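You operate a simulated robot arm through the tools that you are given. There is no shell and no other tool.

Carry out the task below with a simulated robot arm. There is one attempt and no reset: what you move stays moved.

Task
Clamp cream block T, tighten its thumb screw and put it in the blue block tray.
Fine: turn the screw while the clamp holds the block; leave the clamp open; the other blocks stay.

It is judged by the outcome, as a careful person would: the job done as asked, and still so three seconds after it is handed in. It fails if anything else is knocked over, pushed out of place, dropped, spilled or broken.

Robot
A 7-joint arm with a fingered hand, fixed in place. Base frame: the origin is at the foot of the arm, x ahead of it, y to its left, z up. Readings come in mm, rad, newtons and seconds.
Its first joint turns from -2.897 to 2.897 rad. Payload 3.7 kg.
Tool frame: the origin (TCP) lies between the finger pads and is the grasp point; the fingertips stand 25 mm ahead of it; z points along the fingers, y is the line along which they close. The gripper opens to 88 mm. The gripper's body begins 29 mm behind the TCP. The gripper is a hand of 5 fingers: y runs from the thumb to the fingers, the wrist lies at [-13, -106, -174] in the tool frame.
Orientation is that of the tool frame in the base frame, as a unit quaternion [x, y, z, w]. With the fingers straight down and the wrist toward the robot, the tool's x, y and z point along [0, 1, 0], [1, 0, 0] and [0, 0, -1] of the base frame.

Tools
- The arm moves only by the tool nudge_tool. Its argument "increments" is one flat list of numbers, 6 for each row, row after row: the shift along the base's x, y, z in units of 50 mm (1.0 is 50 mm), then the turn, a rotation vector about the base's x, y, z in units of 5 degrees (1.0 is 5 degrees). In form: [dx, dy, dz, wx, wy, wz, dx, dy, dz, wx, wy, wz, ...]. A call has 1 to 20 rows; each row shifts and turns the commanded pose from where the row before left it. A call with a number of a shift or a turn outside -1 to 1 is refused whole. A row lasts 0.2 s, in which the tool goes at most 50 mm and 0.15 rad; a call with a longer step from one row to the next is refused whole. A pose out of reach is approached as far as the arm can. The call stops where the force on the tool passes 40 N (or 10 N more than at its start, if that is more) or the arm is blocked; 0.2 s more then pass. In this call time passes only in rows, and 0.2 s behind the last. It gives the time, the measured TCP pose, the force on the tool (base axes), the opening and the grip force at its end, in the units of the frame above (readings bear some noise), with the torque about the TCP (base axes, N m) and any sound that the robot's microphone picked up.
- Cameras (640 x 400 px; columns grow to the right, rows downward): "scene" is fixed at [399.8, 650, 1518.1]; the picture's right is [-0.82, -0.57, 0.00], its down [-0.50, 0.73, -0.46] and it looks along [0.26, -0.38, -0.89] (base axes); focal length 328 px, centre (320, 200). "wrist" rides on the gripper at [59, -79, -105] in the tool frame; the picture's right is [-0.73, 0.32, -0.61], its down [-0.62, -0.68, 0.38] and it looks along [-0.29, 0.66, 0.70] (tool axes); focal length 234 px, centre (320, 200).
- grab_frame(camera): a new picture of that camera. No time passes.
- finger_targets(index, middle, ring, little, thumb_bend, thumb_turn): sets how far each is bent, from 0 (flat) to 1 (curled in); at 0.3 the hand is open as for a grip, at 0.7 the pads meet at the TCP. One left out holds its place. A second passes; each finger stops where it meets its share of the squeeze, and holds until it gets a number again. It is the only way to open and close the hand. It gives what a move gives, with no picture; readings hold the bend of each and the force on index, middle, ring, little, thumb and palm. thumb_turn goes from beside the hand (0) to across from the fingers (1), as for a grip.
- point_at(camera, pixels): for up to 12 pixels [column, row] of the newest picture of that camera ("zoom" is the newest enlarged one), the place [x, y, z] in the base frame of the surface seen there, good to about 2 mm. No time passes.
- inspect(camera, box): a new picture of the part [left, top, right, bottom] of that camera's present view, enlarged. No time passes.
- hand_in(): hands the job in; it is judged then, once.

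Open the gripper and draw the arm clear of the work before you hand the job in, unless the task says otherwise.

The tools are called after ">>>" by a JSON object that holds its "fn" and its "kwargs". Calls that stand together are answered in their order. nudge_tool: Moves the arm, as the interface text tells. Its arguments: {"type":"object","properties":{"increments":{"type":"array","items":{"type":"number"}}},"required":["increments"]} The other tools are called the same way: finger_targets (index, middle, ring, little, thumb_bend, thumb_turn) moves the fingers one by one; grab_frame (camera) takes a picture; point_at (camera, pixels) gives the place of the surface under pixels of a picture; inspect (camera, box) takes an enlarged picture of a part of a camera's view; hand_in () hands the job in.

At the start:

```text
t: 0.0
ee_pos: [369.1, 394.7, 1149.6]
ee_rot: [0.707, 0.707, 0.0, 0.0]
contact_force: [-0.6, -0.6, 0.3]
moment: [0.01, -0.02, 0.02]
gripper_width: 87.7
gripper_force: 0.1
shape: jaw
bend: [0.3, 0.3, 0.3, 0.3, 0.3, 0.98]
finger forces: [0.0, 0.0, 0.0, 0.0, 0.0, 0.0]
```

scene: 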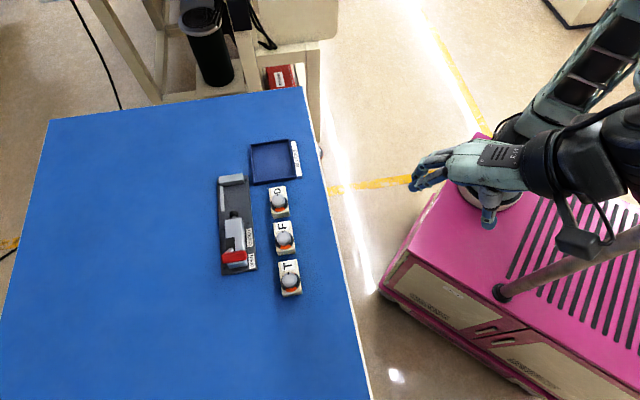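
wrist: 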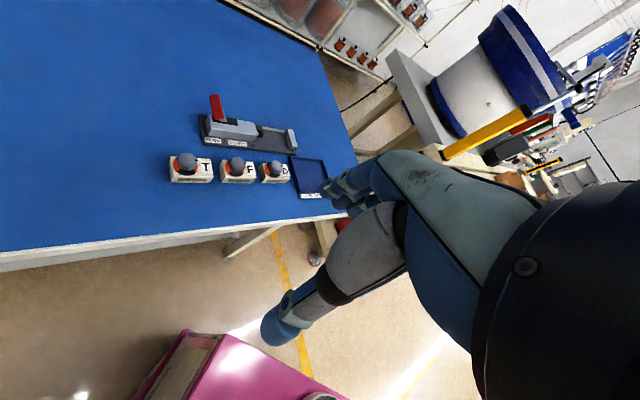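

The scene picture shows blocks D, F, T around (278,202), (284,238), (290,278), a clamp at (235,225) and the blue tray at (273,160). I'll enlarge the work area first.

>>> {"fn": "inspect", "kwargs": {"camera": "scene", "box": [200, 125, 330, 305]}}

>>> {"fn": "inspect", "kwargs": {"camera": "wrist", "box": [150, 80, 350, 205]}}

```text
2.22 times, centred on (265, 215) of scene
```

zoom: 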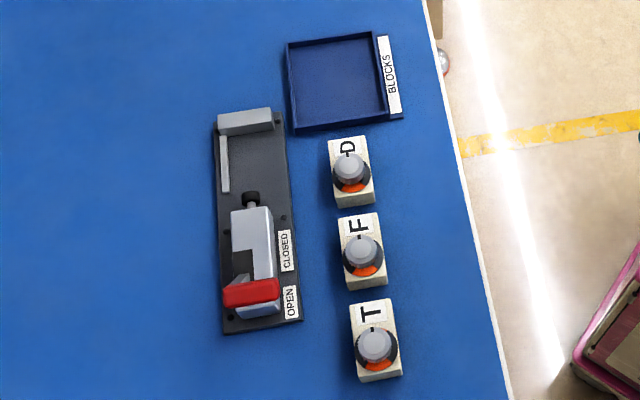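

```text
3.20 times, centred on (250, 142) of wrist
```

zoom: 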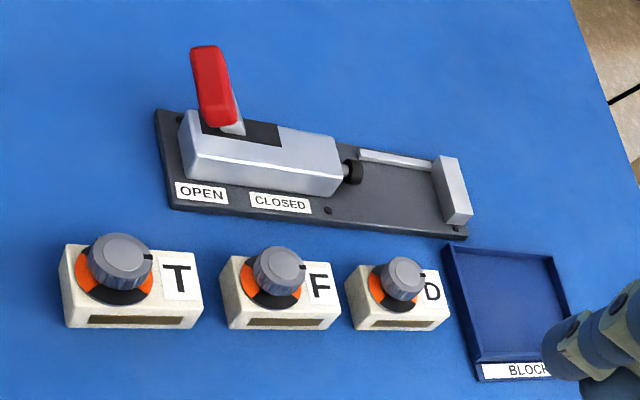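

The wrist view shows a push toggle clamp: red lever upright at OPEN, plunger toward the anvil, and a side rail. I'll measure key points: block T top corners, knob, and clamp parts.

>>> {"fn": "point_at", "kwargs": {"camera": "zoom", "pixels": [[62, 250], [72, 322], [201, 322], [194, 256], [118, 250], [148, 256], [206, 55], [222, 118], [232, 128], [354, 172], [440, 165], [455, 195]]}}

>>> {"fn": "inspect", "kwargs": {"camera": "scene", "box": [210, 165, 310, 300]}}

```text
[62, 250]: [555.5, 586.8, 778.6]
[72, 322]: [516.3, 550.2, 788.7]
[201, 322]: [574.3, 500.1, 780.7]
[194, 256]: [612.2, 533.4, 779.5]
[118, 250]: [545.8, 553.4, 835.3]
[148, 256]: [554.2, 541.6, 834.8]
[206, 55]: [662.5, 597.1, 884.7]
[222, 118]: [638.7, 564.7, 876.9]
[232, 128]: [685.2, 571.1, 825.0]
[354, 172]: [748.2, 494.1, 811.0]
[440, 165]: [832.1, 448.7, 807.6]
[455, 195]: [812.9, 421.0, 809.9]
```

```text
2.96 times, centred on (260, 232) of scene
```

zoom: 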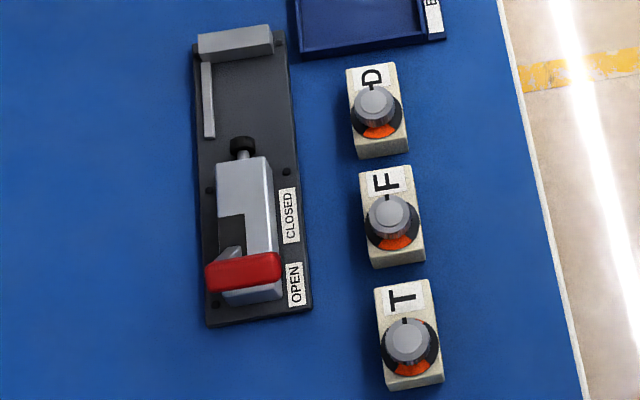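

The scene zoom gives a top view of everything; I'll measure points on it.

>>> {"fn": "point_at", "kwargs": {"camera": "zoom", "pixels": [[377, 290], [430, 281], [441, 375], [390, 388], [407, 338], [404, 325], [418, 368], [350, 340], [404, 292], [410, 400], [395, 220], [376, 104]]}}

>>> {"fn": "point_at", "kwargs": {"camera": "zoom", "pixels": [[210, 270], [275, 265], [242, 285], [243, 142], [222, 165], [268, 162], [280, 298], [200, 45], [270, 45], [205, 70], [209, 132], [250, 100]]}}

>>> {"fn": "point_at", "kwargs": {"camera": "zoom", "pixels": [[197, 60], [283, 35], [309, 308], [208, 325], [270, 55], [203, 60], [213, 110], [232, 240], [246, 190], [288, 170], [340, 250], [242, 155]]}}

>>> {"fn": "inspect", "kwargs": {"camera": "scene", "box": [235, 125, 315, 195]}}

```text
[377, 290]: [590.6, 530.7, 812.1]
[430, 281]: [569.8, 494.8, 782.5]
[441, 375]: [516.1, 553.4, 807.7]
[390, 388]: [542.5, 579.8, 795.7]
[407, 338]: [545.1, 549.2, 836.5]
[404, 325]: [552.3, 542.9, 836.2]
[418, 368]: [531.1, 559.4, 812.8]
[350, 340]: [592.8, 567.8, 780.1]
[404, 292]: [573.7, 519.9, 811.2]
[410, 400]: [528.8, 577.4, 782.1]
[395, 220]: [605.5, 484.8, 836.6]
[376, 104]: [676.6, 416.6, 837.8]
```

```text
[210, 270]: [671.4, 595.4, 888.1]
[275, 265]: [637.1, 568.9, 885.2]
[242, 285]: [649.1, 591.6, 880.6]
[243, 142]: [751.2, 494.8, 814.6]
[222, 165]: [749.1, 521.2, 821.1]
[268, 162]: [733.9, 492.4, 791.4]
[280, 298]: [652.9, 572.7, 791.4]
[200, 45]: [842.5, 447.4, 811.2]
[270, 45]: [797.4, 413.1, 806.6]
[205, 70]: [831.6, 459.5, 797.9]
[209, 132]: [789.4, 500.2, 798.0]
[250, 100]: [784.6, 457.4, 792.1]
```

```text
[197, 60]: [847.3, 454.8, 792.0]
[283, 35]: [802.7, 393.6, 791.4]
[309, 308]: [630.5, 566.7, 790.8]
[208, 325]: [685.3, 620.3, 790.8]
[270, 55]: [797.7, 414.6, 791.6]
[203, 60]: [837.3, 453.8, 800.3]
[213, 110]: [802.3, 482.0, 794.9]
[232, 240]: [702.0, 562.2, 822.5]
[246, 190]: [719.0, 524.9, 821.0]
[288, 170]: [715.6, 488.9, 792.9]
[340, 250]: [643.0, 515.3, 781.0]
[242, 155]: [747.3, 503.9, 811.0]
```

```text
5.71 times, centred on (275, 160) of scene
```

zoom: 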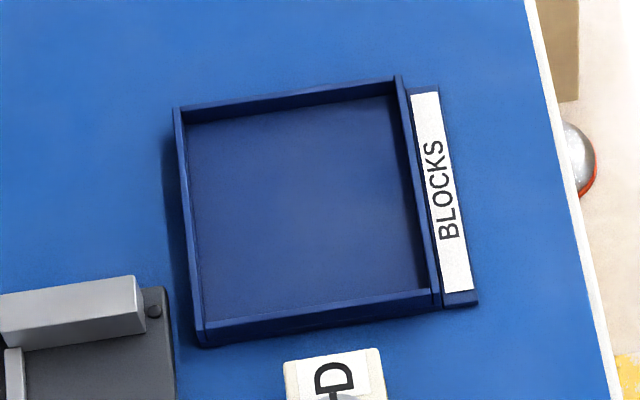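

Axes are roughly 45° to the base: the clamp runs along u=(0.707,-0.707). I'll take finer zooms of block T, the clamp jaw area and the lever.

>>> {"fn": "point_at", "kwargs": {"camera": "zoom", "pixels": [[177, 110], [398, 80], [437, 292], [200, 335], [195, 130], [390, 100], [420, 285], [210, 312], [305, 200], [475, 300], [345, 292], [285, 370]]}}

>>> {"fn": "inspect", "kwargs": {"camera": "scene", "box": [262, 250, 318, 305]}}

>>> {"fn": "inspect", "kwargs": {"camera": "scene", "box": [210, 170, 270, 225]}}

```text
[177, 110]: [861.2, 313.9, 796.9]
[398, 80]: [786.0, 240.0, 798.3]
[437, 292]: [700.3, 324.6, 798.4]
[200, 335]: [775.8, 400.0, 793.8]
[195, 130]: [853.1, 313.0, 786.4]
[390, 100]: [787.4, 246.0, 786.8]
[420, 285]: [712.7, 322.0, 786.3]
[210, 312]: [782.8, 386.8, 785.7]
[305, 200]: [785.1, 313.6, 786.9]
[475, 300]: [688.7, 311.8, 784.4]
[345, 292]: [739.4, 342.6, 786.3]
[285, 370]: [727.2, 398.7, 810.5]
```

```text
7.27 times, centred on (290, 278) of scene
```

zoom: 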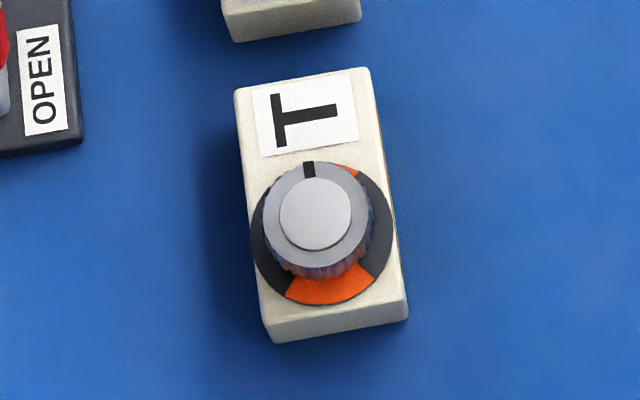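

```text
7.27 times, centred on (240, 198) of scene
```

zoom: 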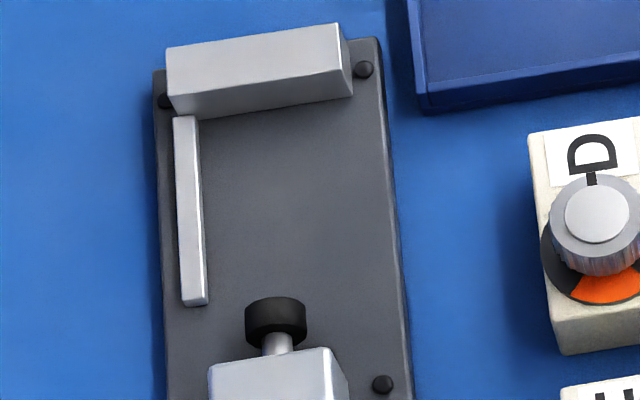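

Now I measure the jaw area precisely: rail, anvil face, plunger pad.

>>> {"fn": "point_at", "kwargs": {"camera": "zoom", "pixels": [[178, 118], [196, 118], [184, 303], [206, 300], [207, 250], [190, 200], [202, 120], [345, 97], [180, 60], [340, 35], [275, 305], [300, 300]]}}

>>> {"fn": "point_at", "kwargs": {"camera": "zoom", "pixels": [[248, 310], [304, 308], [275, 322], [275, 297], [215, 368], [330, 352], [383, 384], [215, 200], [215, 130], [340, 105], [365, 68], [270, 112]]}}

>>> {"fn": "inspect", "kwargs": {"camera": "scene", "box": [208, 215, 268, 280]}}

```text
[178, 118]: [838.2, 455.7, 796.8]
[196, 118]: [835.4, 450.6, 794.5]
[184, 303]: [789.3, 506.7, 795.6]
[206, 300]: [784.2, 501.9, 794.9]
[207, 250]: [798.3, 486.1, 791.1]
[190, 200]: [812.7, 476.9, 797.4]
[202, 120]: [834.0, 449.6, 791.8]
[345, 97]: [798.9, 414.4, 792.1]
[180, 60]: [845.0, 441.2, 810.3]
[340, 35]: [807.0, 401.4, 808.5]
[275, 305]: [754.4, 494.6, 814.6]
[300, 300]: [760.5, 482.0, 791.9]
```

```text
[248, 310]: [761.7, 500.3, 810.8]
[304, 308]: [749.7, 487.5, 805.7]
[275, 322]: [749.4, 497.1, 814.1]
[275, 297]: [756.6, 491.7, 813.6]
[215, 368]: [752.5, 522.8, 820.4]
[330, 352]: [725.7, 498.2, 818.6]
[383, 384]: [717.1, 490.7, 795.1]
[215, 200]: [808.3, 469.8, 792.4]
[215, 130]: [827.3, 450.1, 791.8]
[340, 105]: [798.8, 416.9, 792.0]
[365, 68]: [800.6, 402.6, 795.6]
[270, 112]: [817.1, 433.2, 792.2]
```

```text
6.15 times, centred on (238, 248) of scene
```

zoom: 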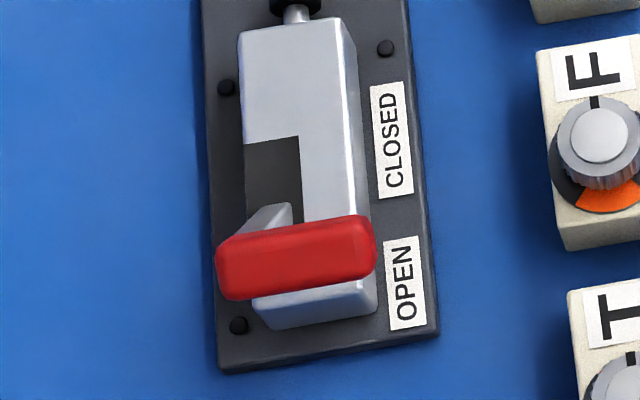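

Anvil face is at u≈272, plunger pad at u≈187, rail inner face v≈908.5. Next I re-zoom block T to measure its length, before moving the hand.

>>> {"fn": "inspect", "kwargs": {"camera": "scene", "box": [262, 250, 318, 305]}}

>>> {"fn": "point_at", "kwargs": {"camera": "zoom", "pixels": [[240, 95], [365, 75], [402, 288], [266, 314], [320, 195], [285, 215], [350, 215], [316, 245], [309, 170], [320, 295], [275, 340], [405, 318]]}}

```text
7.27 times, centred on (290, 278) of scene
```

zoom: 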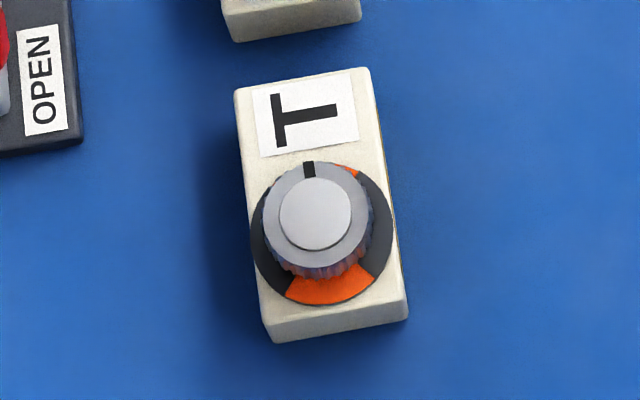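

```text
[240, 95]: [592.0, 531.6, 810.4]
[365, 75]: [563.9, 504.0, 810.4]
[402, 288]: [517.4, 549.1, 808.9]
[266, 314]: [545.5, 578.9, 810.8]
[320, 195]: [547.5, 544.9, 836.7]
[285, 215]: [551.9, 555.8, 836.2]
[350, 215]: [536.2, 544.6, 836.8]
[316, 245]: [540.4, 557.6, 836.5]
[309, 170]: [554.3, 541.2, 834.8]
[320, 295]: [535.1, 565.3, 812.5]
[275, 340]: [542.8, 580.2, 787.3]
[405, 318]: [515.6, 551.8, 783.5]
```

Block T is ~69×40×31 mm, centred at about (554.5,541), knob at (544.5,550.5), knob top z≈836. I'll rotate the tool 45° and travel to high above block T.

>>> {"fn": "nudge_tool", "kwargs": {"increments": [0.413, 0.322, -0.33, 0, 0, 1, 0.413, 0.322, -0.33, 0, 0, 1, 0.413, 0.322, -0.33, 0, 0, 1, 0.413, 0.322, -0.33, 0, 0, 1, 0.413, 0.322, -0.33, 0, 0, 1, 0.413, 0.322, -0.33, 0, 0, 1, 0.413, 0.322, -0.33, 0, 0, 1, 0.413, 0.322, -0.33, 0, 0, 1, 0.413, 0.322, -0.33, 0, 0, 1]}}

>>> {"fn": "grab_frame", "kwargs": {"camera": "wrist"}}

>>> {"fn": "grab_frame", "kwargs": {"camera": "scene"}}

```text
t: 2.0
ee_pos: [556.1, 540.2, 1000.2]
ee_rot: [0.383, 0.924, 0.001, 0.0]
contact_force: [-0.7, 0.1, 0.5]
moment: [-0.01, -0.03, 0.0]
gripper_width: 87.9
gripper_force: 0.1
shape: jaw
bend: [0.3, 0.3, 0.3, 0.3, 0.3, 0.98]
finger forces: [0.0, 0.1, 0.0, 0.0, 0.0, 0.0]
```

```text
taken
```

wrist: 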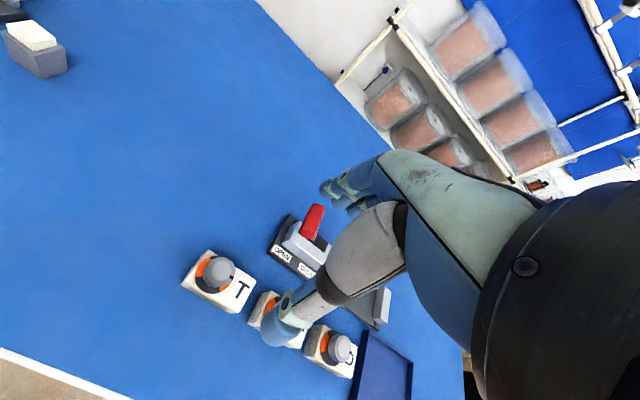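

```text
taken
```

scene: 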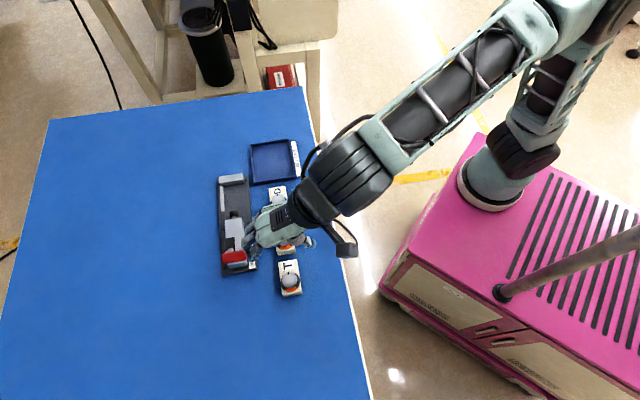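

The hand is over T at z 1000. I'll zoom the wrist view on the dial of T (about (215,275)) and the hand in the scene.

>>> {"fn": "inspect", "kwargs": {"camera": "wrist", "box": [170, 235, 270, 325]}}

>>> {"fn": "inspect", "kwargs": {"camera": "scene", "box": [210, 180, 360, 300]}}

>>> {"fn": "inspect", "kwargs": {"camera": "wrist", "box": [250, 140, 450, 360]}}

```text
4.44 times, centred on (220, 280) of wrist
```

zoom: 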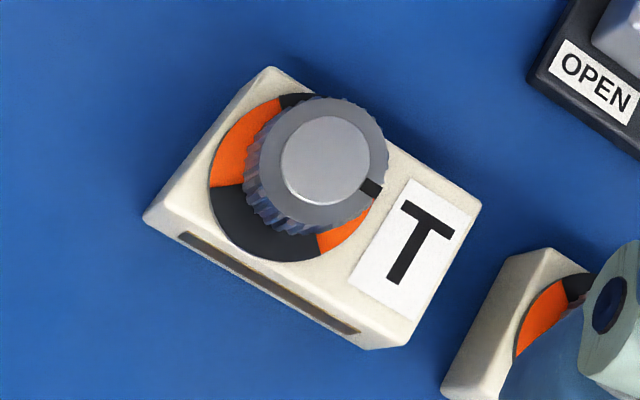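

```text
3.33 times, centred on (285, 240) of scene
```

zoom: 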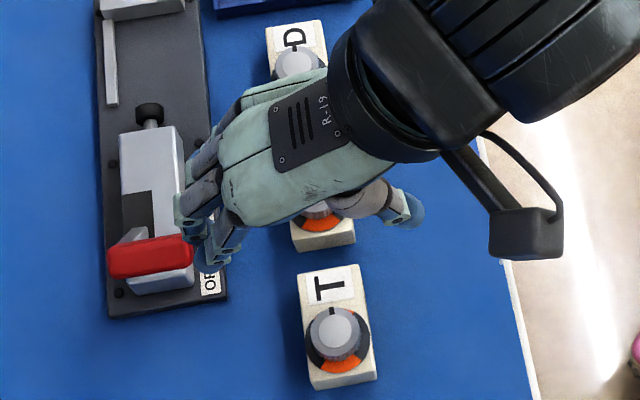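

```text
1.82 times, centred on (350, 250) of wrist
```

zoom: 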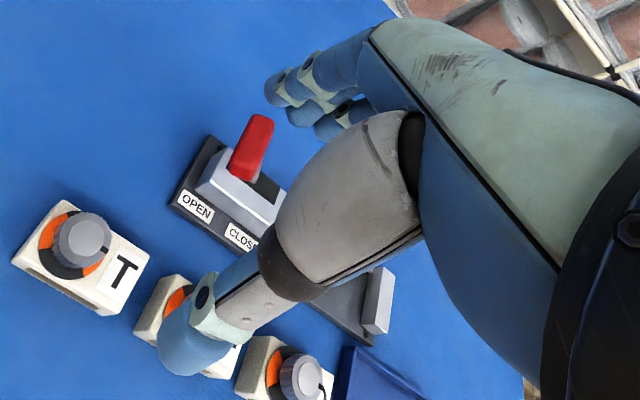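

I want the finger layout in the tool frame, so I measure points on fingertips (wrist ~ (327,188), (345,205)) and the thumb tip (275,333), plus from the scene view.

>>> {"fn": "inspect", "kwargs": {"camera": "wrist", "box": [310, 160, 400, 230]}}

>>> {"fn": "point_at", "kwargs": {"camera": "wrist", "pixels": [[323, 188], [330, 192], [343, 202], [356, 210], [345, 175], [275, 335], [285, 320], [300, 300], [340, 285], [380, 240]]}}

>>> {"fn": "inspect", "kwargs": {"camera": "scene", "box": [240, 195, 330, 270]}}

```text
5.71 times, centred on (355, 195) of wrist
```

zoom: 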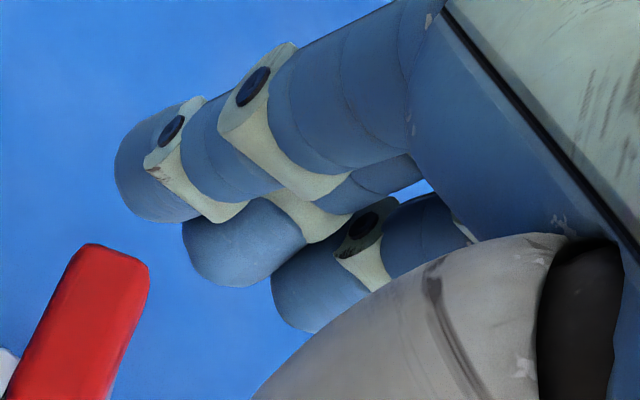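

```text
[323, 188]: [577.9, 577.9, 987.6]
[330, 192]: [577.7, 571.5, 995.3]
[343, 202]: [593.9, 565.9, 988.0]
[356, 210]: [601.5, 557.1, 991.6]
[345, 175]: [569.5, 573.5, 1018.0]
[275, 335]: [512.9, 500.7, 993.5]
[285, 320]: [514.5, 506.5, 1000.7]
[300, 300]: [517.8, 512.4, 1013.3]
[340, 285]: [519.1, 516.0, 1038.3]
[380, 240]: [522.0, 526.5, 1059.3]
```

```text
5.33 times, centred on (285, 232) of scene
```

zoom: 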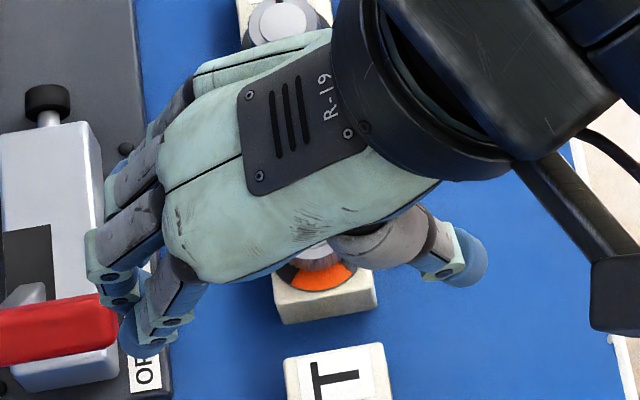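

Index tip is at tool x≈+8, middle ≈ −10, ring ≈ −22, so ring and little would reach toward block F. I'll flatten ring and little, and close index/middle/thumb partially in the air to see the geometry.

>>> {"fn": "finger_targets", "kwargs": {"index": 0.5, "middle": 0.5, "ring": 0.0, "little": 0.0, "thumb_bend": 0.5}}

>>> {"fn": "inspect", "kwargs": {"camera": "wrist", "box": [220, 130, 420, 360]}}

>>> {"fn": "inspect", "kwargs": {"camera": "scene", "box": [230, 195, 330, 275]}}

```text
t: 3.0
ee_pos: [555.5, 538.8, 1000.4]
ee_rot: [0.383, 0.924, 0.0, 0.001]
contact_force: [0.8, -0.1, -0.7]
moment: [-0.03, 0.0, 0.0]
gripper_width: 42.1
gripper_force: 0.1
shape: fingers
bend: [0.5, 0.5, 0.0, 0.0, 0.5, 0.98]
finger forces: [0.1, 0.0, 0.0, 0.0, 0.1, 0.0]
```

```text
1.74 times, centred on (320, 245) of wrist
```

zoom: 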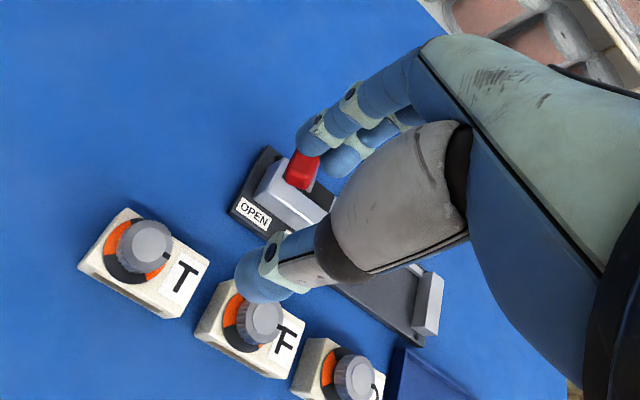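

```text
5.00 times, centred on (280, 235) of scene
```

zoom: 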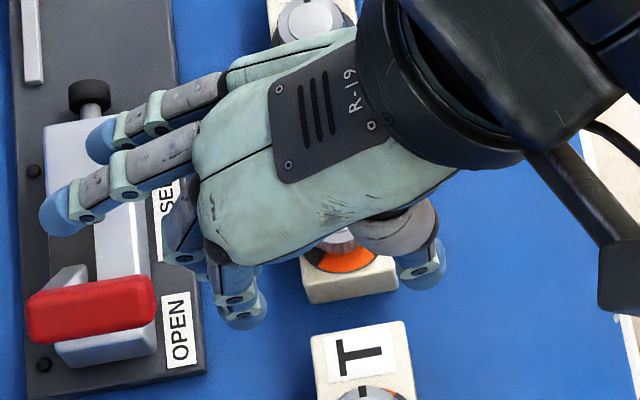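

Ring and little now point out flat. I measure their tip positions in the scene zoom and the index/thumb tips in the wrist view.

>>> {"fn": "point_at", "kwargs": {"camera": "zoom", "pixels": [[55, 212], [85, 195], [130, 175], [195, 145], [100, 142], [155, 115], [215, 90], [240, 310], [235, 280], [195, 245], [420, 275], [260, 320]]}}

>>> {"fn": "inspect", "kwargs": {"camera": "wrist", "box": [280, 180, 360, 310]}}

>>> {"fn": "point_at", "kwargs": {"camera": "wrist", "pixels": [[316, 192], [320, 188], [335, 203], [345, 190], [272, 298], [285, 290], [310, 283], [265, 290]]}}

```text
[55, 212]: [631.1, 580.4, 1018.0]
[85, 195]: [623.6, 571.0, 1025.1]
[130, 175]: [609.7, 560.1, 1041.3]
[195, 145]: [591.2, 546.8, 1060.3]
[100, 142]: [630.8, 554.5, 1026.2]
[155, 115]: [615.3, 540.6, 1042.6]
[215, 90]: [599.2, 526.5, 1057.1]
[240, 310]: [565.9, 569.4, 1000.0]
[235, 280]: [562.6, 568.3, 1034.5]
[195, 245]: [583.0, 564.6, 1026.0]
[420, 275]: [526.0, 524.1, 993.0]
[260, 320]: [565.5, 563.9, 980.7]
```

```text
3.08 times, centred on (320, 245) of wrist
```

zoom: 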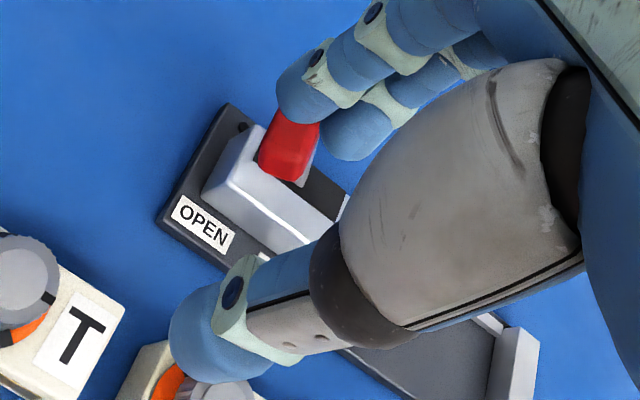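

```text
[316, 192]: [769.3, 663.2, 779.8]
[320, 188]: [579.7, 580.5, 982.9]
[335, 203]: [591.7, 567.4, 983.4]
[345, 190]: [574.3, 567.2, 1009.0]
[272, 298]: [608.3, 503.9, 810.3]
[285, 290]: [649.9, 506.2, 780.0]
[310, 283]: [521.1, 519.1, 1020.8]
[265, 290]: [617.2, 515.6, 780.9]
```

Index (x≈+9), middle (x≈−8) and thumb (x≈+3) straddle the TCP, fine for gripping T. I reopen all fingers to 0.3 (flat ring/little could hit the lever) and descend to z≈860.

>>> {"fn": "finger_targets", "kwargs": {"index": 0.3, "middle": 0.3, "ring": 0.3, "little": 0.3, "thumb_bend": 0.3}}

>>> {"fn": "nudge_tool", "kwargs": {"increments": [0.01, 0.0, -0.7, 0, 0, 0, 0.01, 0, -0.7, 0, 0, 0, 0, 0, -0.7, 0, 0, 0, 0, 0, -0.7, 0, 0, 0]}}

>>> {"fn": "grab_frame", "kwargs": {"camera": "wrist"}}

>>> {"fn": "inspect", "kwargs": {"camera": "scene", "box": [210, 190, 340, 300]}}

```text
t: 4.0
ee_pos: [555.9, 537.5, 999.2]
ee_rot: [0.383, 0.924, 0.0, 0.001]
contact_force: [0.5, 0.9, 0.7]
moment: [0.03, 0.01, 0.0]
gripper_width: 84.3
gripper_force: 0.1
shape: fingers
bend: [0.3, 0.3, 0.3, 0.3, 0.3, 0.98]
finger forces: [0.0, 0.0, 0.0, 0.1, 0.1, 0.0]
```

```text
t: 5.0
ee_pos: [555.5, 539.7, 861.2]
ee_rot: [0.382, 0.924, 0.0, -0.001]
contact_force: [0.4, 0.5, -0.7]
moment: [-0.02, 0.01, 0.02]
gripper_width: 84.5
gripper_force: 0.0
shape: fingers
bend: [0.3, 0.3, 0.3, 0.3, 0.3, 0.98]
finger forces: [0.1, 0.0, 0.0, 0.1, 0.0, 0.1]
```

```text
taken
```

wrist: 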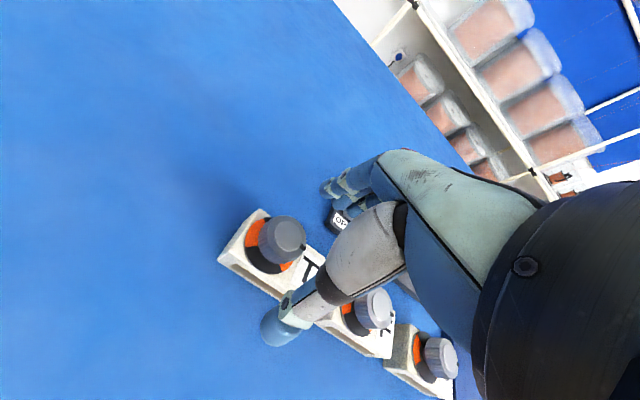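

```text
3.64 times, centred on (275, 245) of scene
```

zoom: 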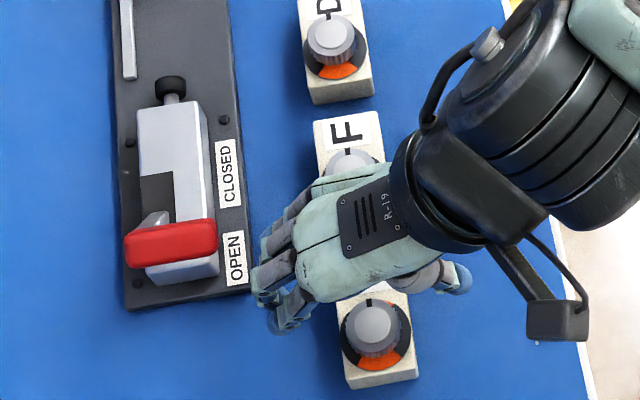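

Hand lines up beside T with no contact. I descend in small steps to z≈815.

>>> {"fn": "nudge_tool", "kwargs": {"increments": [0.01, 0, -0.4, 0, 0, 0, 0, 0, -0.3, 0, 0, 0, 0, 0, -0.2, 0, 0, 0]}}

>>> {"fn": "inspect", "kwargs": {"camera": "wrist", "box": [210, 150, 410, 360]}}

>>> {"fn": "inspect", "kwargs": {"camera": "scene", "box": [240, 220, 330, 300]}}

```text
t: 5.8
ee_pos: [554.3, 540.8, 816.5]
ee_rot: [0.382, 0.924, -0.001, 0.0]
contact_force: [-0.2, 0.3, -0.2]
moment: [-0.01, 0.03, 0.02]
gripper_width: 84.5
gripper_force: 0.0
shape: fingers
bend: [0.3, 0.3, 0.3, 0.3, 0.3, 0.98]
finger forces: [0.0, 0.1, 0.0, 0.0, 0.1, 0.0]
```

```text
1.90 times, centred on (310, 255) of wrist
```

zoom: 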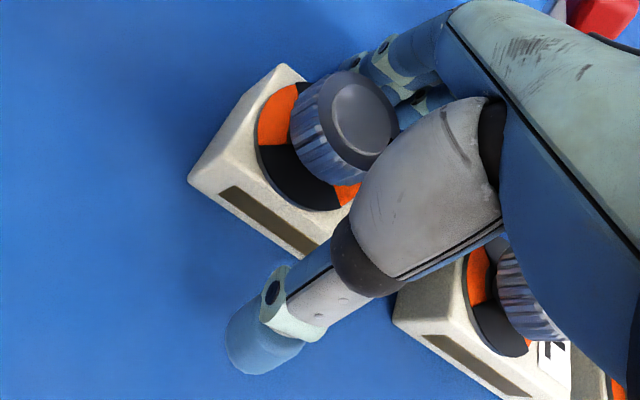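

```text
5.00 times, centred on (285, 260) of scene
```

zoom: 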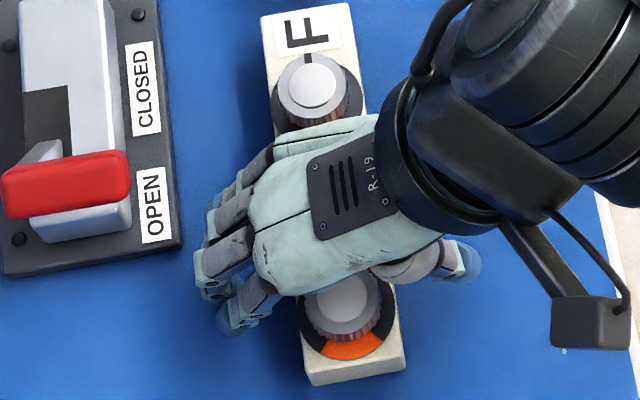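

The fingers straddle block T with its knob under the palm's index edge, no contact. I close index, middle and thumb on the block, leaving ring and little open.

>>> {"fn": "finger_targets", "kwargs": {"index": 0.65, "middle": 0.65, "thumb_bend": 0.65}}

>>> {"fn": "inspect", "kwargs": {"camera": "wrist", "box": [210, 150, 410, 360]}}

>>> {"fn": "inspect", "kwargs": {"camera": "scene", "box": [240, 220, 330, 300]}}

```text
t: 6.8
ee_pos: [555.4, 539.8, 816.8]
ee_rot: [0.382, 0.924, -0.001, 0.0]
contact_force: [0.7, 0.1, 0.6]
moment: [0.02, -0.05, 0.0]
gripper_width: 35.2
gripper_force: 11.0
shape: fingers
bend: [0.55, 0.58, 0.3, 0.3, 0.53, 0.96]
finger forces: [5.6, 5.4, 0.0, 0.1, 10.3, 0.1]
```

```text
1.90 times, centred on (310, 255) of wrist
```

zoom: 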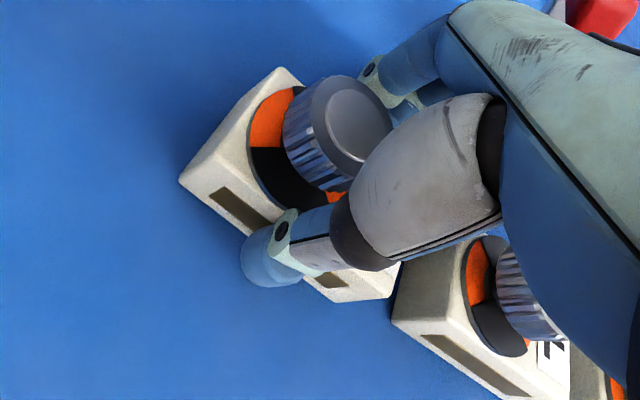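

```text
5.00 times, centred on (285, 260) of scene
```

zoom: 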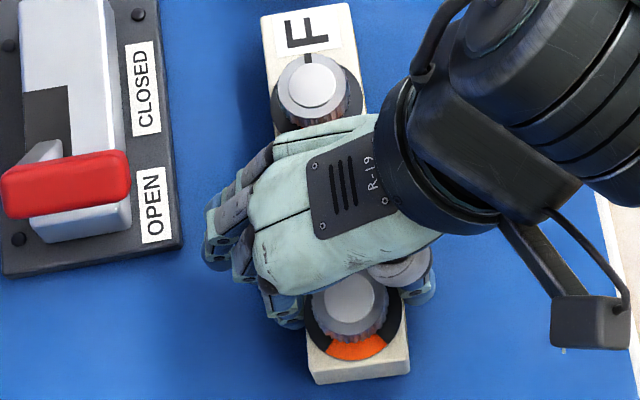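

Index 5.6 N, middle 5.4 N, thumb 10.3 N: block held, 35 mm measured. I lift straight up about 90 mm and check.

>>> {"fn": "nudge_tool", "kwargs": {"increments": [0, 0, 0.2, 0, 0, 0, 0, 0, 0.4, 0, 0, 0, 0, 0, 0.6, 0, 0, 0, 0, 0, 0.6, 0, 0, 0]}}

>>> {"fn": "grab_frame", "kwargs": {"camera": "wrist"}}

>>> {"fn": "inspect", "kwargs": {"camera": "scene", "box": [230, 190, 350, 300]}}

```text
t: 7.8
ee_pos: [555.4, 539.7, 907.0]
ee_rot: [0.382, 0.924, -0.001, 0.0]
contact_force: [0.5, 0.4, -2.5]
moment: [0.0, -0.01, -0.01]
gripper_width: 35.4
gripper_force: 10.3
shape: fingers
bend: [0.55, 0.58, 0.3, 0.3, 0.53, 0.96]
finger forces: [5.5, 5.0, 0.0, 0.0, 10.3, 0.0]
```

```text
taken
```

wrist: 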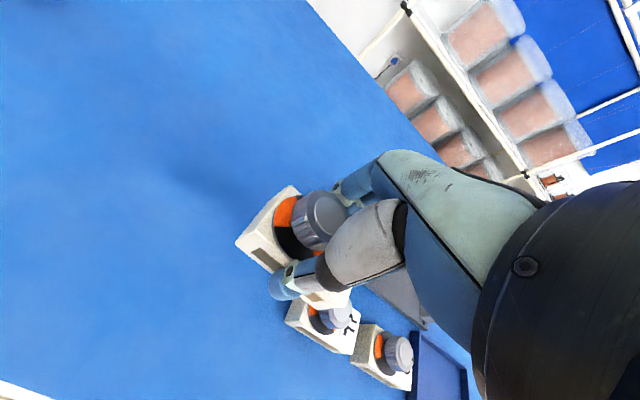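

```text
3.64 times, centred on (290, 245) of scene
```

zoom: 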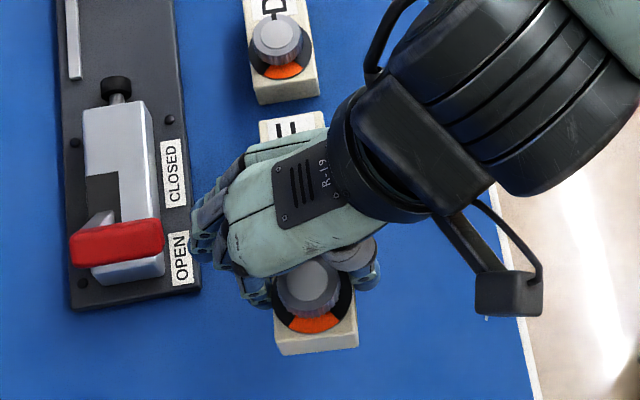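

Block T is lifted (about −2.5 N load). I measure its pose in the hand from visible corners and knob.

>>> {"fn": "inspect", "kwargs": {"camera": "scene", "box": [285, 240, 345, 295]}}

>>> {"fn": "inspect", "kwargs": {"camera": "wrist", "box": [225, 170, 365, 320]}}

```text
7.27 times, centred on (315, 268) of scene
```

zoom: 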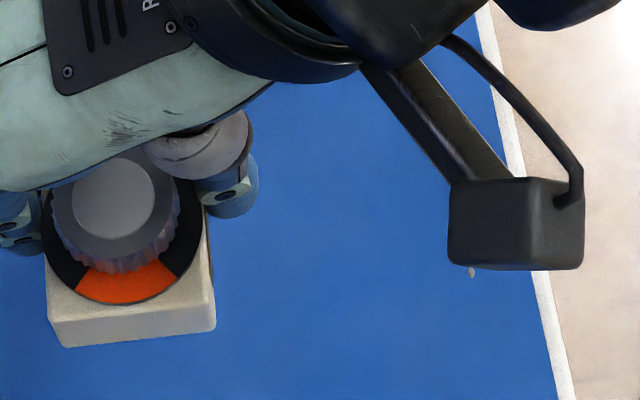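

```text
2.67 times, centred on (295, 245) of wrist
```

zoom: 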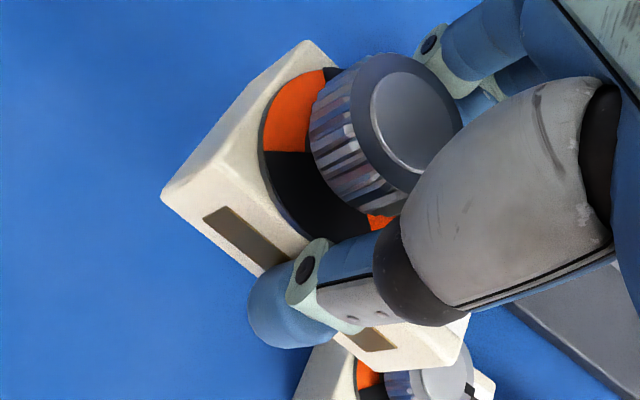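

I query block corners and knob top in this wrist zoom.

>>> {"fn": "point_at", "kwargs": {"camera": "zoom", "pixels": [[303, 47], [170, 190], [240, 110], [235, 240], [410, 90], [375, 130], [385, 360], [450, 350], [462, 325], [260, 190], [190, 205]]}}

>>> {"fn": "inspect", "kwargs": {"camera": "scene", "box": [280, 250, 320, 295]}}

>>> {"fn": "point_at", "kwargs": {"camera": "zoom", "pixels": [[320, 200], [200, 200], [150, 250], [330, 240], [300, 50]]}}

```text
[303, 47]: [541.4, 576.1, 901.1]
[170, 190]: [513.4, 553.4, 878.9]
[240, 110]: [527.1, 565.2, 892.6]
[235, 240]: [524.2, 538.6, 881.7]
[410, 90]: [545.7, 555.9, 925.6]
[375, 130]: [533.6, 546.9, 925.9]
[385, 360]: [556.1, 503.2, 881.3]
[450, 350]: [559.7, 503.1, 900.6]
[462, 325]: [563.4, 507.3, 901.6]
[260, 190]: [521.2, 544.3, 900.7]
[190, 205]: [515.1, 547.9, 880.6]
```

```text
8.89 times, centred on (300, 272) of scene
```

zoom: 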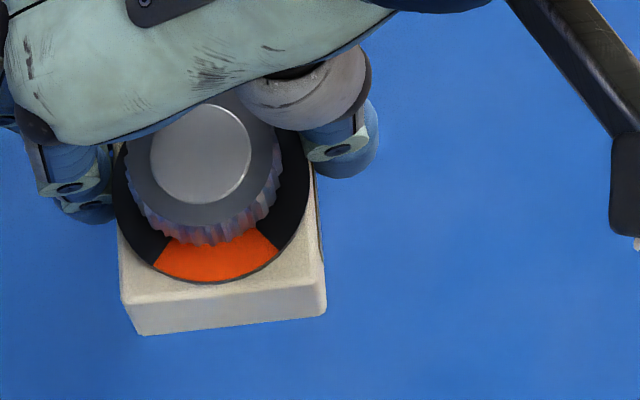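

```text
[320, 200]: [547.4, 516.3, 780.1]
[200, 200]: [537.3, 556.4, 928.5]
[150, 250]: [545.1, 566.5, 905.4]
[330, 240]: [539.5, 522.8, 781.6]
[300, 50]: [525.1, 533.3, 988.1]
```

The block sits level, yawed about −5° and offset (−3.5 u, −4.5 v) from the TCP; its bottom is 37 mm below the TCP. I raise, carry it to above the clamp jaws while turning +5°, then flatten ring and little.

>>> {"fn": "nudge_tool", "kwargs": {"increments": [0, 0, 0.5, 0, 0, 0, 0, 0, 0.5, 0, 0, 0, 0.5985, -0.187, 0, 0, 0, 0, 0.5985, -0.187, 0, 0, 0, 0, 0.5985, -0.187, 0, 0, 0, 0.2, 0.5985, -0.187, 0, 0, 0, 0.2, 0.5985, -0.187, 0, 0, 0, 0.2, 0.5985, -0.187, 0, 0, 0, 0.2, 0.5985, -0.187, 0, 0, 0, 0.2, 0.5985, -0.187, 0, 0, 0, 0]}}

>>> {"fn": "finger_targets", "kwargs": {"ring": 0.0, "little": 0.0}}

>>> {"fn": "grab_frame", "kwargs": {"camera": "wrist"}}

>>> {"fn": "inspect", "kwargs": {"camera": "scene", "box": [190, 130, 330, 250]}}

```text
t: 10.0
ee_pos: [794.1, 466.2, 957.2]
ee_rot: [0.341, 0.94, 0.001, 0.001]
contact_force: [-0.2, 0.5, -3.2]
moment: [-0.02, -0.06, -0.03]
gripper_width: 35.2
gripper_force: 10.5
shape: fingers
bend: [0.55, 0.58, 0.3, 0.3, 0.53, 0.96]
finger forces: [5.4, 4.8, 0.0, 0.0, 10.3, 0.0]
```

```text
t: 11.0
ee_pos: [794.1, 466.3, 956.7]
ee_rot: [0.341, 0.94, -0.001, 0.0]
contact_force: [0.1, 0.4, -1.6]
moment: [-0.01, -0.01, 0.02]
gripper_width: 35.1
gripper_force: 10.7
shape: fingers
bend: [0.55, 0.58, 0.0, 0.0, 0.53, 0.96]
finger forces: [5.4, 4.7, 0.1, 0.0, 10.4, 0.1]
```

```text
taken
```

wrist: 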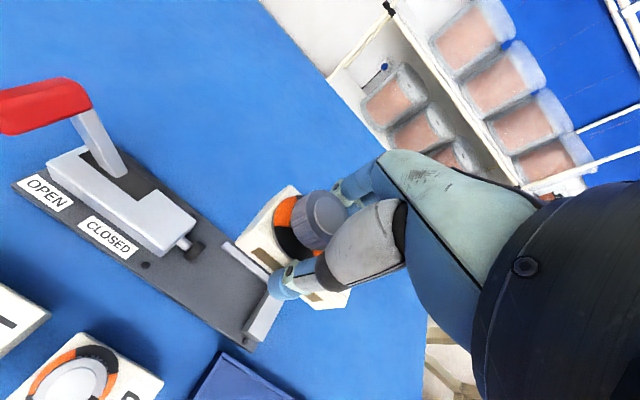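

```text
3.33 times, centred on (260, 190) of scene
```

zoom: 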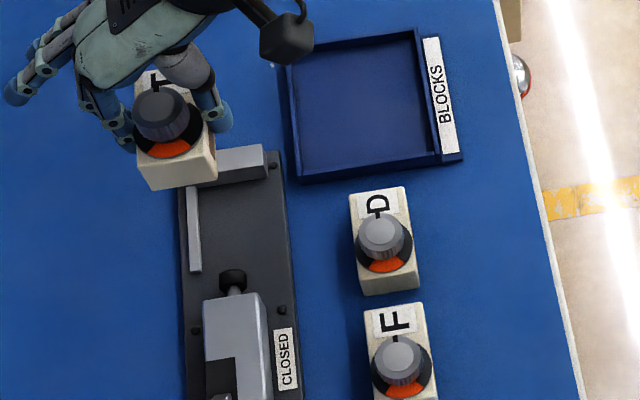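

The block hangs above the jaws. I measure its corners and knob here to refine placement.

>>> {"fn": "point_at", "kwargs": {"camera": "zoom", "pixels": [[140, 152], [152, 178], [212, 168], [150, 188], [215, 178], [162, 112], [136, 90], [152, 90], [210, 145]]}}

>>> {"fn": "inspect", "kwargs": {"camera": "wrist", "box": [225, 170, 365, 320]}}

>>> {"fn": "point_at", "kwargs": {"camera": "zoom", "pixels": [[303, 47], [170, 190], [240, 110], [235, 240], [418, 125], [385, 360], [450, 350], [462, 325], [260, 190], [190, 205]]}}

```text
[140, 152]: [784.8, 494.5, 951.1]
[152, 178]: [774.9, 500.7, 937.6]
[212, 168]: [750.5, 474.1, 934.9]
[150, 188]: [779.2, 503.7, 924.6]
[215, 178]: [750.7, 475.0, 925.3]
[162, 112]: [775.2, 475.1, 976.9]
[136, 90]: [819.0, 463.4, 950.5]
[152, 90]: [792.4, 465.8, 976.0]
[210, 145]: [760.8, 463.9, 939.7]
```

```text
2.67 times, centred on (295, 245) of wrist
```

zoom: 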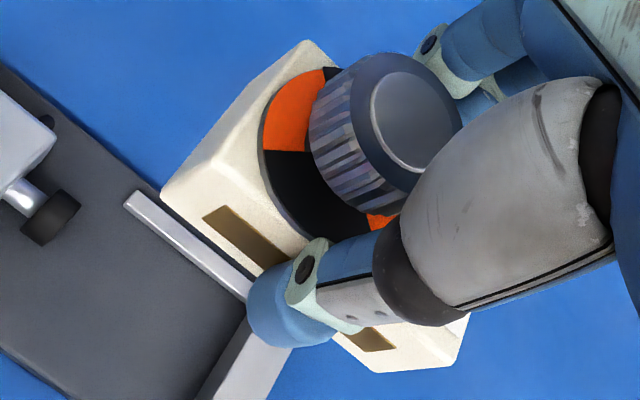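

```text
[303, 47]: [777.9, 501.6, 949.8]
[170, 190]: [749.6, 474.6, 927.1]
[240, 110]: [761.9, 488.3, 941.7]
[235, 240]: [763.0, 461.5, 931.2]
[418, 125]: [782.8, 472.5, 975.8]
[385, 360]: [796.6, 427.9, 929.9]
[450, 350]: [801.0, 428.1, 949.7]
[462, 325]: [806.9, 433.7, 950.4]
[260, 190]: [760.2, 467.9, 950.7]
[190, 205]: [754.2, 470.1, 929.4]
```

Block spans u 194.5–264, v 866–906.5, aligned with the clamp with ~7 mm end clearance and 2 mm to the rail. I descend straight to just above the plate.

>>> {"fn": "nudge_tool", "kwargs": {"increments": [0, 0, -0.7, 0, 0, 0, 0, 0, -0.7, 0, 0, 0, 0, 0, -0.5, 0, 0, 0, 0, 0, -0.3, 0, 0, 0, 0, 0, -0.2, 0, 0, 0]}}

>>> {"fn": "inspect", "kwargs": {"camera": "scene", "box": [200, 150, 300, 235]}}

>>> {"fn": "inspect", "kwargs": {"camera": "wrist", "box": [160, 130, 380, 330]}}

```text
t: 12.2
ee_pos: [795.0, 465.0, 837.0]
ee_rot: [0.342, 0.94, 0.0, 0.001]
contact_force: [0.0, -0.1, -1.7]
moment: [0.03, -0.03, -0.02]
gripper_width: 35.2
gripper_force: 10.0
shape: fingers
bend: [0.55, 0.58, 0.0, 0.0, 0.53, 0.96]
finger forces: [5.4, 4.8, 0.0, 0.1, 10.3, 0.1]
```

```text
4.71 times, centred on (250, 192) of scene
```

zoom: 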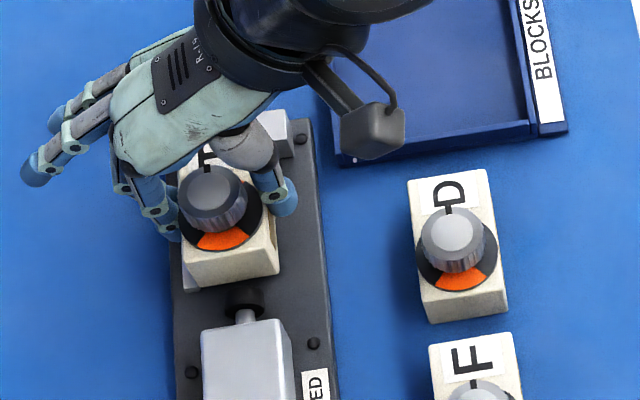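

```text
2.00 times, centred on (270, 230) of wrist
```

zoom: 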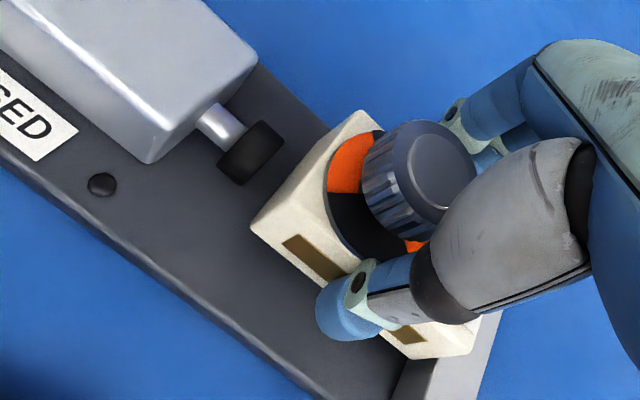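

The block is 8 mm above the plate, between pad and anvil. I lower in ~2 mm steps until contact.

>>> {"fn": "nudge_tool", "kwargs": {"increments": [0, 0, -0.06, 0, 0, 0, 0, 0, -0.04, 0, 0, 0, 0, 0, -0.04, 0, 0, 0, 0, 0, -0.03, 0, 0, 0]}}

```text
t: 13.2
ee_pos: [795.3, 464.2, 827.8]
ee_rot: [0.342, 0.94, 0.0, 0.0]
contact_force: [-0.3, -0.1, -2.7]
moment: [0.03, -0.01, 0.01]
gripper_width: 35.2
gripper_force: 10.2
shape: fingers
bend: [0.55, 0.58, 0.0, 0.0, 0.53, 0.96]
finger forces: [5.3, 4.8, 0.0, 0.0, 10.3, 0.0]
```

Still −2.7 N (hanging weight), so not yet seated. I lower by another 1–2 mm in fine steps.

>>> {"fn": "nudge_tool", "kwargs": {"increments": [0, 0, -0.02, 0, 0, 0, 0, 0, -0.02, 0, 0, 0]}}

>>> {"fn": "inspect", "kwargs": {"camera": "wrist", "box": [160, 130, 380, 330]}}

```text
t: 13.8
ee_pos: [795.3, 465.2, 826.8]
ee_rot: [0.342, 0.94, 0.001, 0.001]
contact_force: [0.3, -0.6, 4.1]
moment: [0.04, -0.08, -0.02]
gripper_width: 35.0
gripper_force: 11.9
shape: fingers
bend: [0.56, 0.58, 0.0, 0.0, 0.53, 0.96]
finger forces: [5.3, 7.8, 0.0, 0.0, 11.0, 0.0]
```

```text
2.00 times, centred on (270, 230) of wrist
```

zoom: 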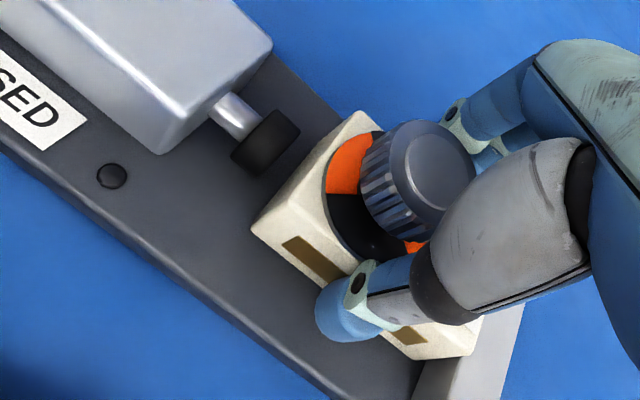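

Contact force flipped to +4 N: the block is seated. I open index, middle and thumb.

>>> {"fn": "finger_targets", "kwargs": {"index": 0.35, "middle": 0.35, "thumb_bend": 0.35}}

>>> {"fn": "inspect", "kwargs": {"camera": "wrist", "box": [160, 130, 380, 330]}}

>>> {"fn": "inspect", "kwargs": {"camera": "scene", "box": [200, 150, 300, 235]}}

```text
t: 14.8
ee_pos: [795.5, 463.1, 825.5]
ee_rot: [0.342, 0.94, 0.0, 0.0]
contact_force: [0.1, 0.0, 0.4]
moment: [0.04, -0.02, 0.01]
gripper_width: 73.9
gripper_force: 0.0
shape: fingers
bend: [0.35, 0.35, 0.0, 0.0, 0.35, 0.97]
finger forces: [0.0, 0.0, 0.0, 0.1, 0.0, 0.0]
```

```text
2.00 times, centred on (270, 230) of wrist
```

zoom: 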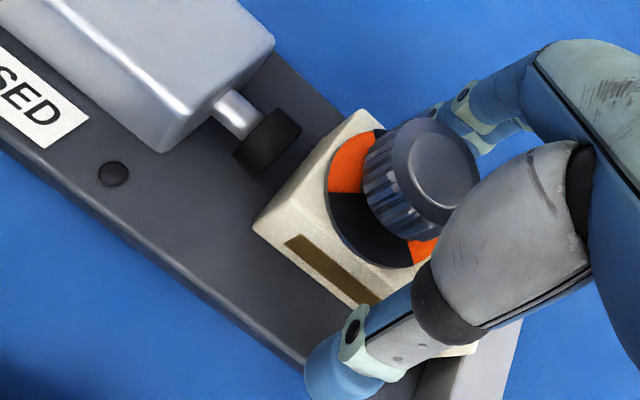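

```text
4.71 times, centred on (250, 192) of scene
```

zoom: 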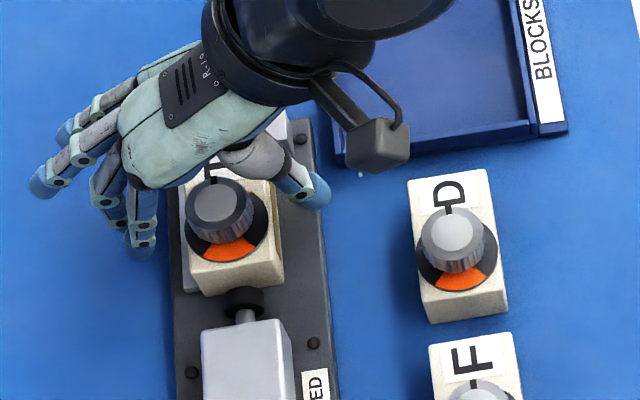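

The block stands free in the jaws. I raise the hand straight up 140 mm.

>>> {"fn": "nudge_tool", "kwargs": {"increments": [0, 0, 0.3, 0, 0, 0, 0, 0, 0.6, 0, 0, 0, 0, 0, 0.7, 0, 0, 0, 0, 0, 0.7, 0, 0, 0, -0.3, -0.3, 0.6, 0, 0, 0, -0.6, -0.6, 0.3, 0, 0, 0, -0.6, -0.6, 0, 0, 0, 0]}}

>>> {"fn": "inspect", "kwargs": {"camera": "scene", "box": [200, 160, 280, 280]}}

>>> {"fn": "grab_frame", "kwargs": {"camera": "wrist"}}

```text
t: 16.4
ee_pos: [719.2, 389.2, 987.2]
ee_rot: [0.342, 0.94, -0.001, 0.0]
contact_force: [0.3, 0.5, -0.1]
moment: [0.02, 0.0, 0.02]
gripper_width: 74.2
gripper_force: 0.0
shape: fingers
bend: [0.35, 0.35, 0.0, 0.0, 0.35, 0.97]
finger forces: [0.1, 0.0, 0.0, 0.1, 0.0, 0.0]
```

```text
3.33 times, centred on (240, 220) of scene
```

zoom: 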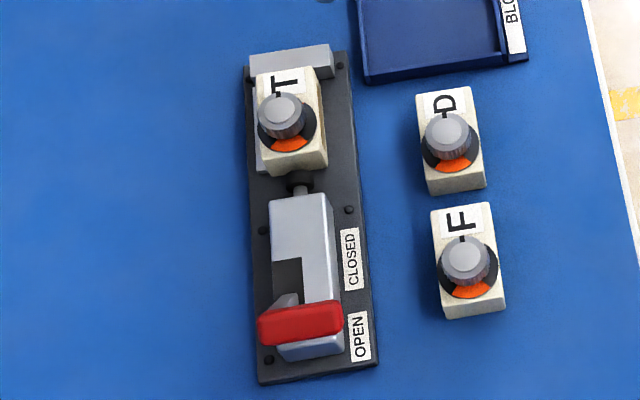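

```text
taken
```

wrist: 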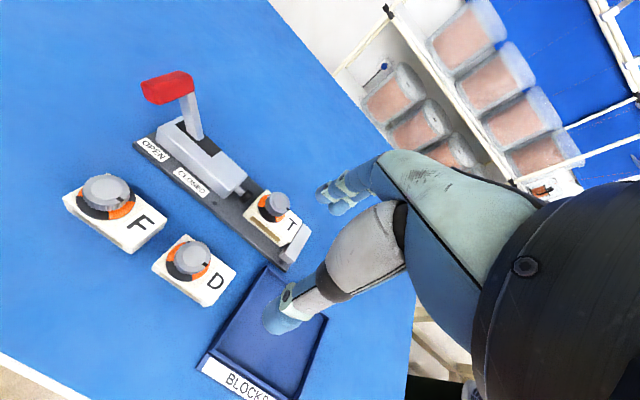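

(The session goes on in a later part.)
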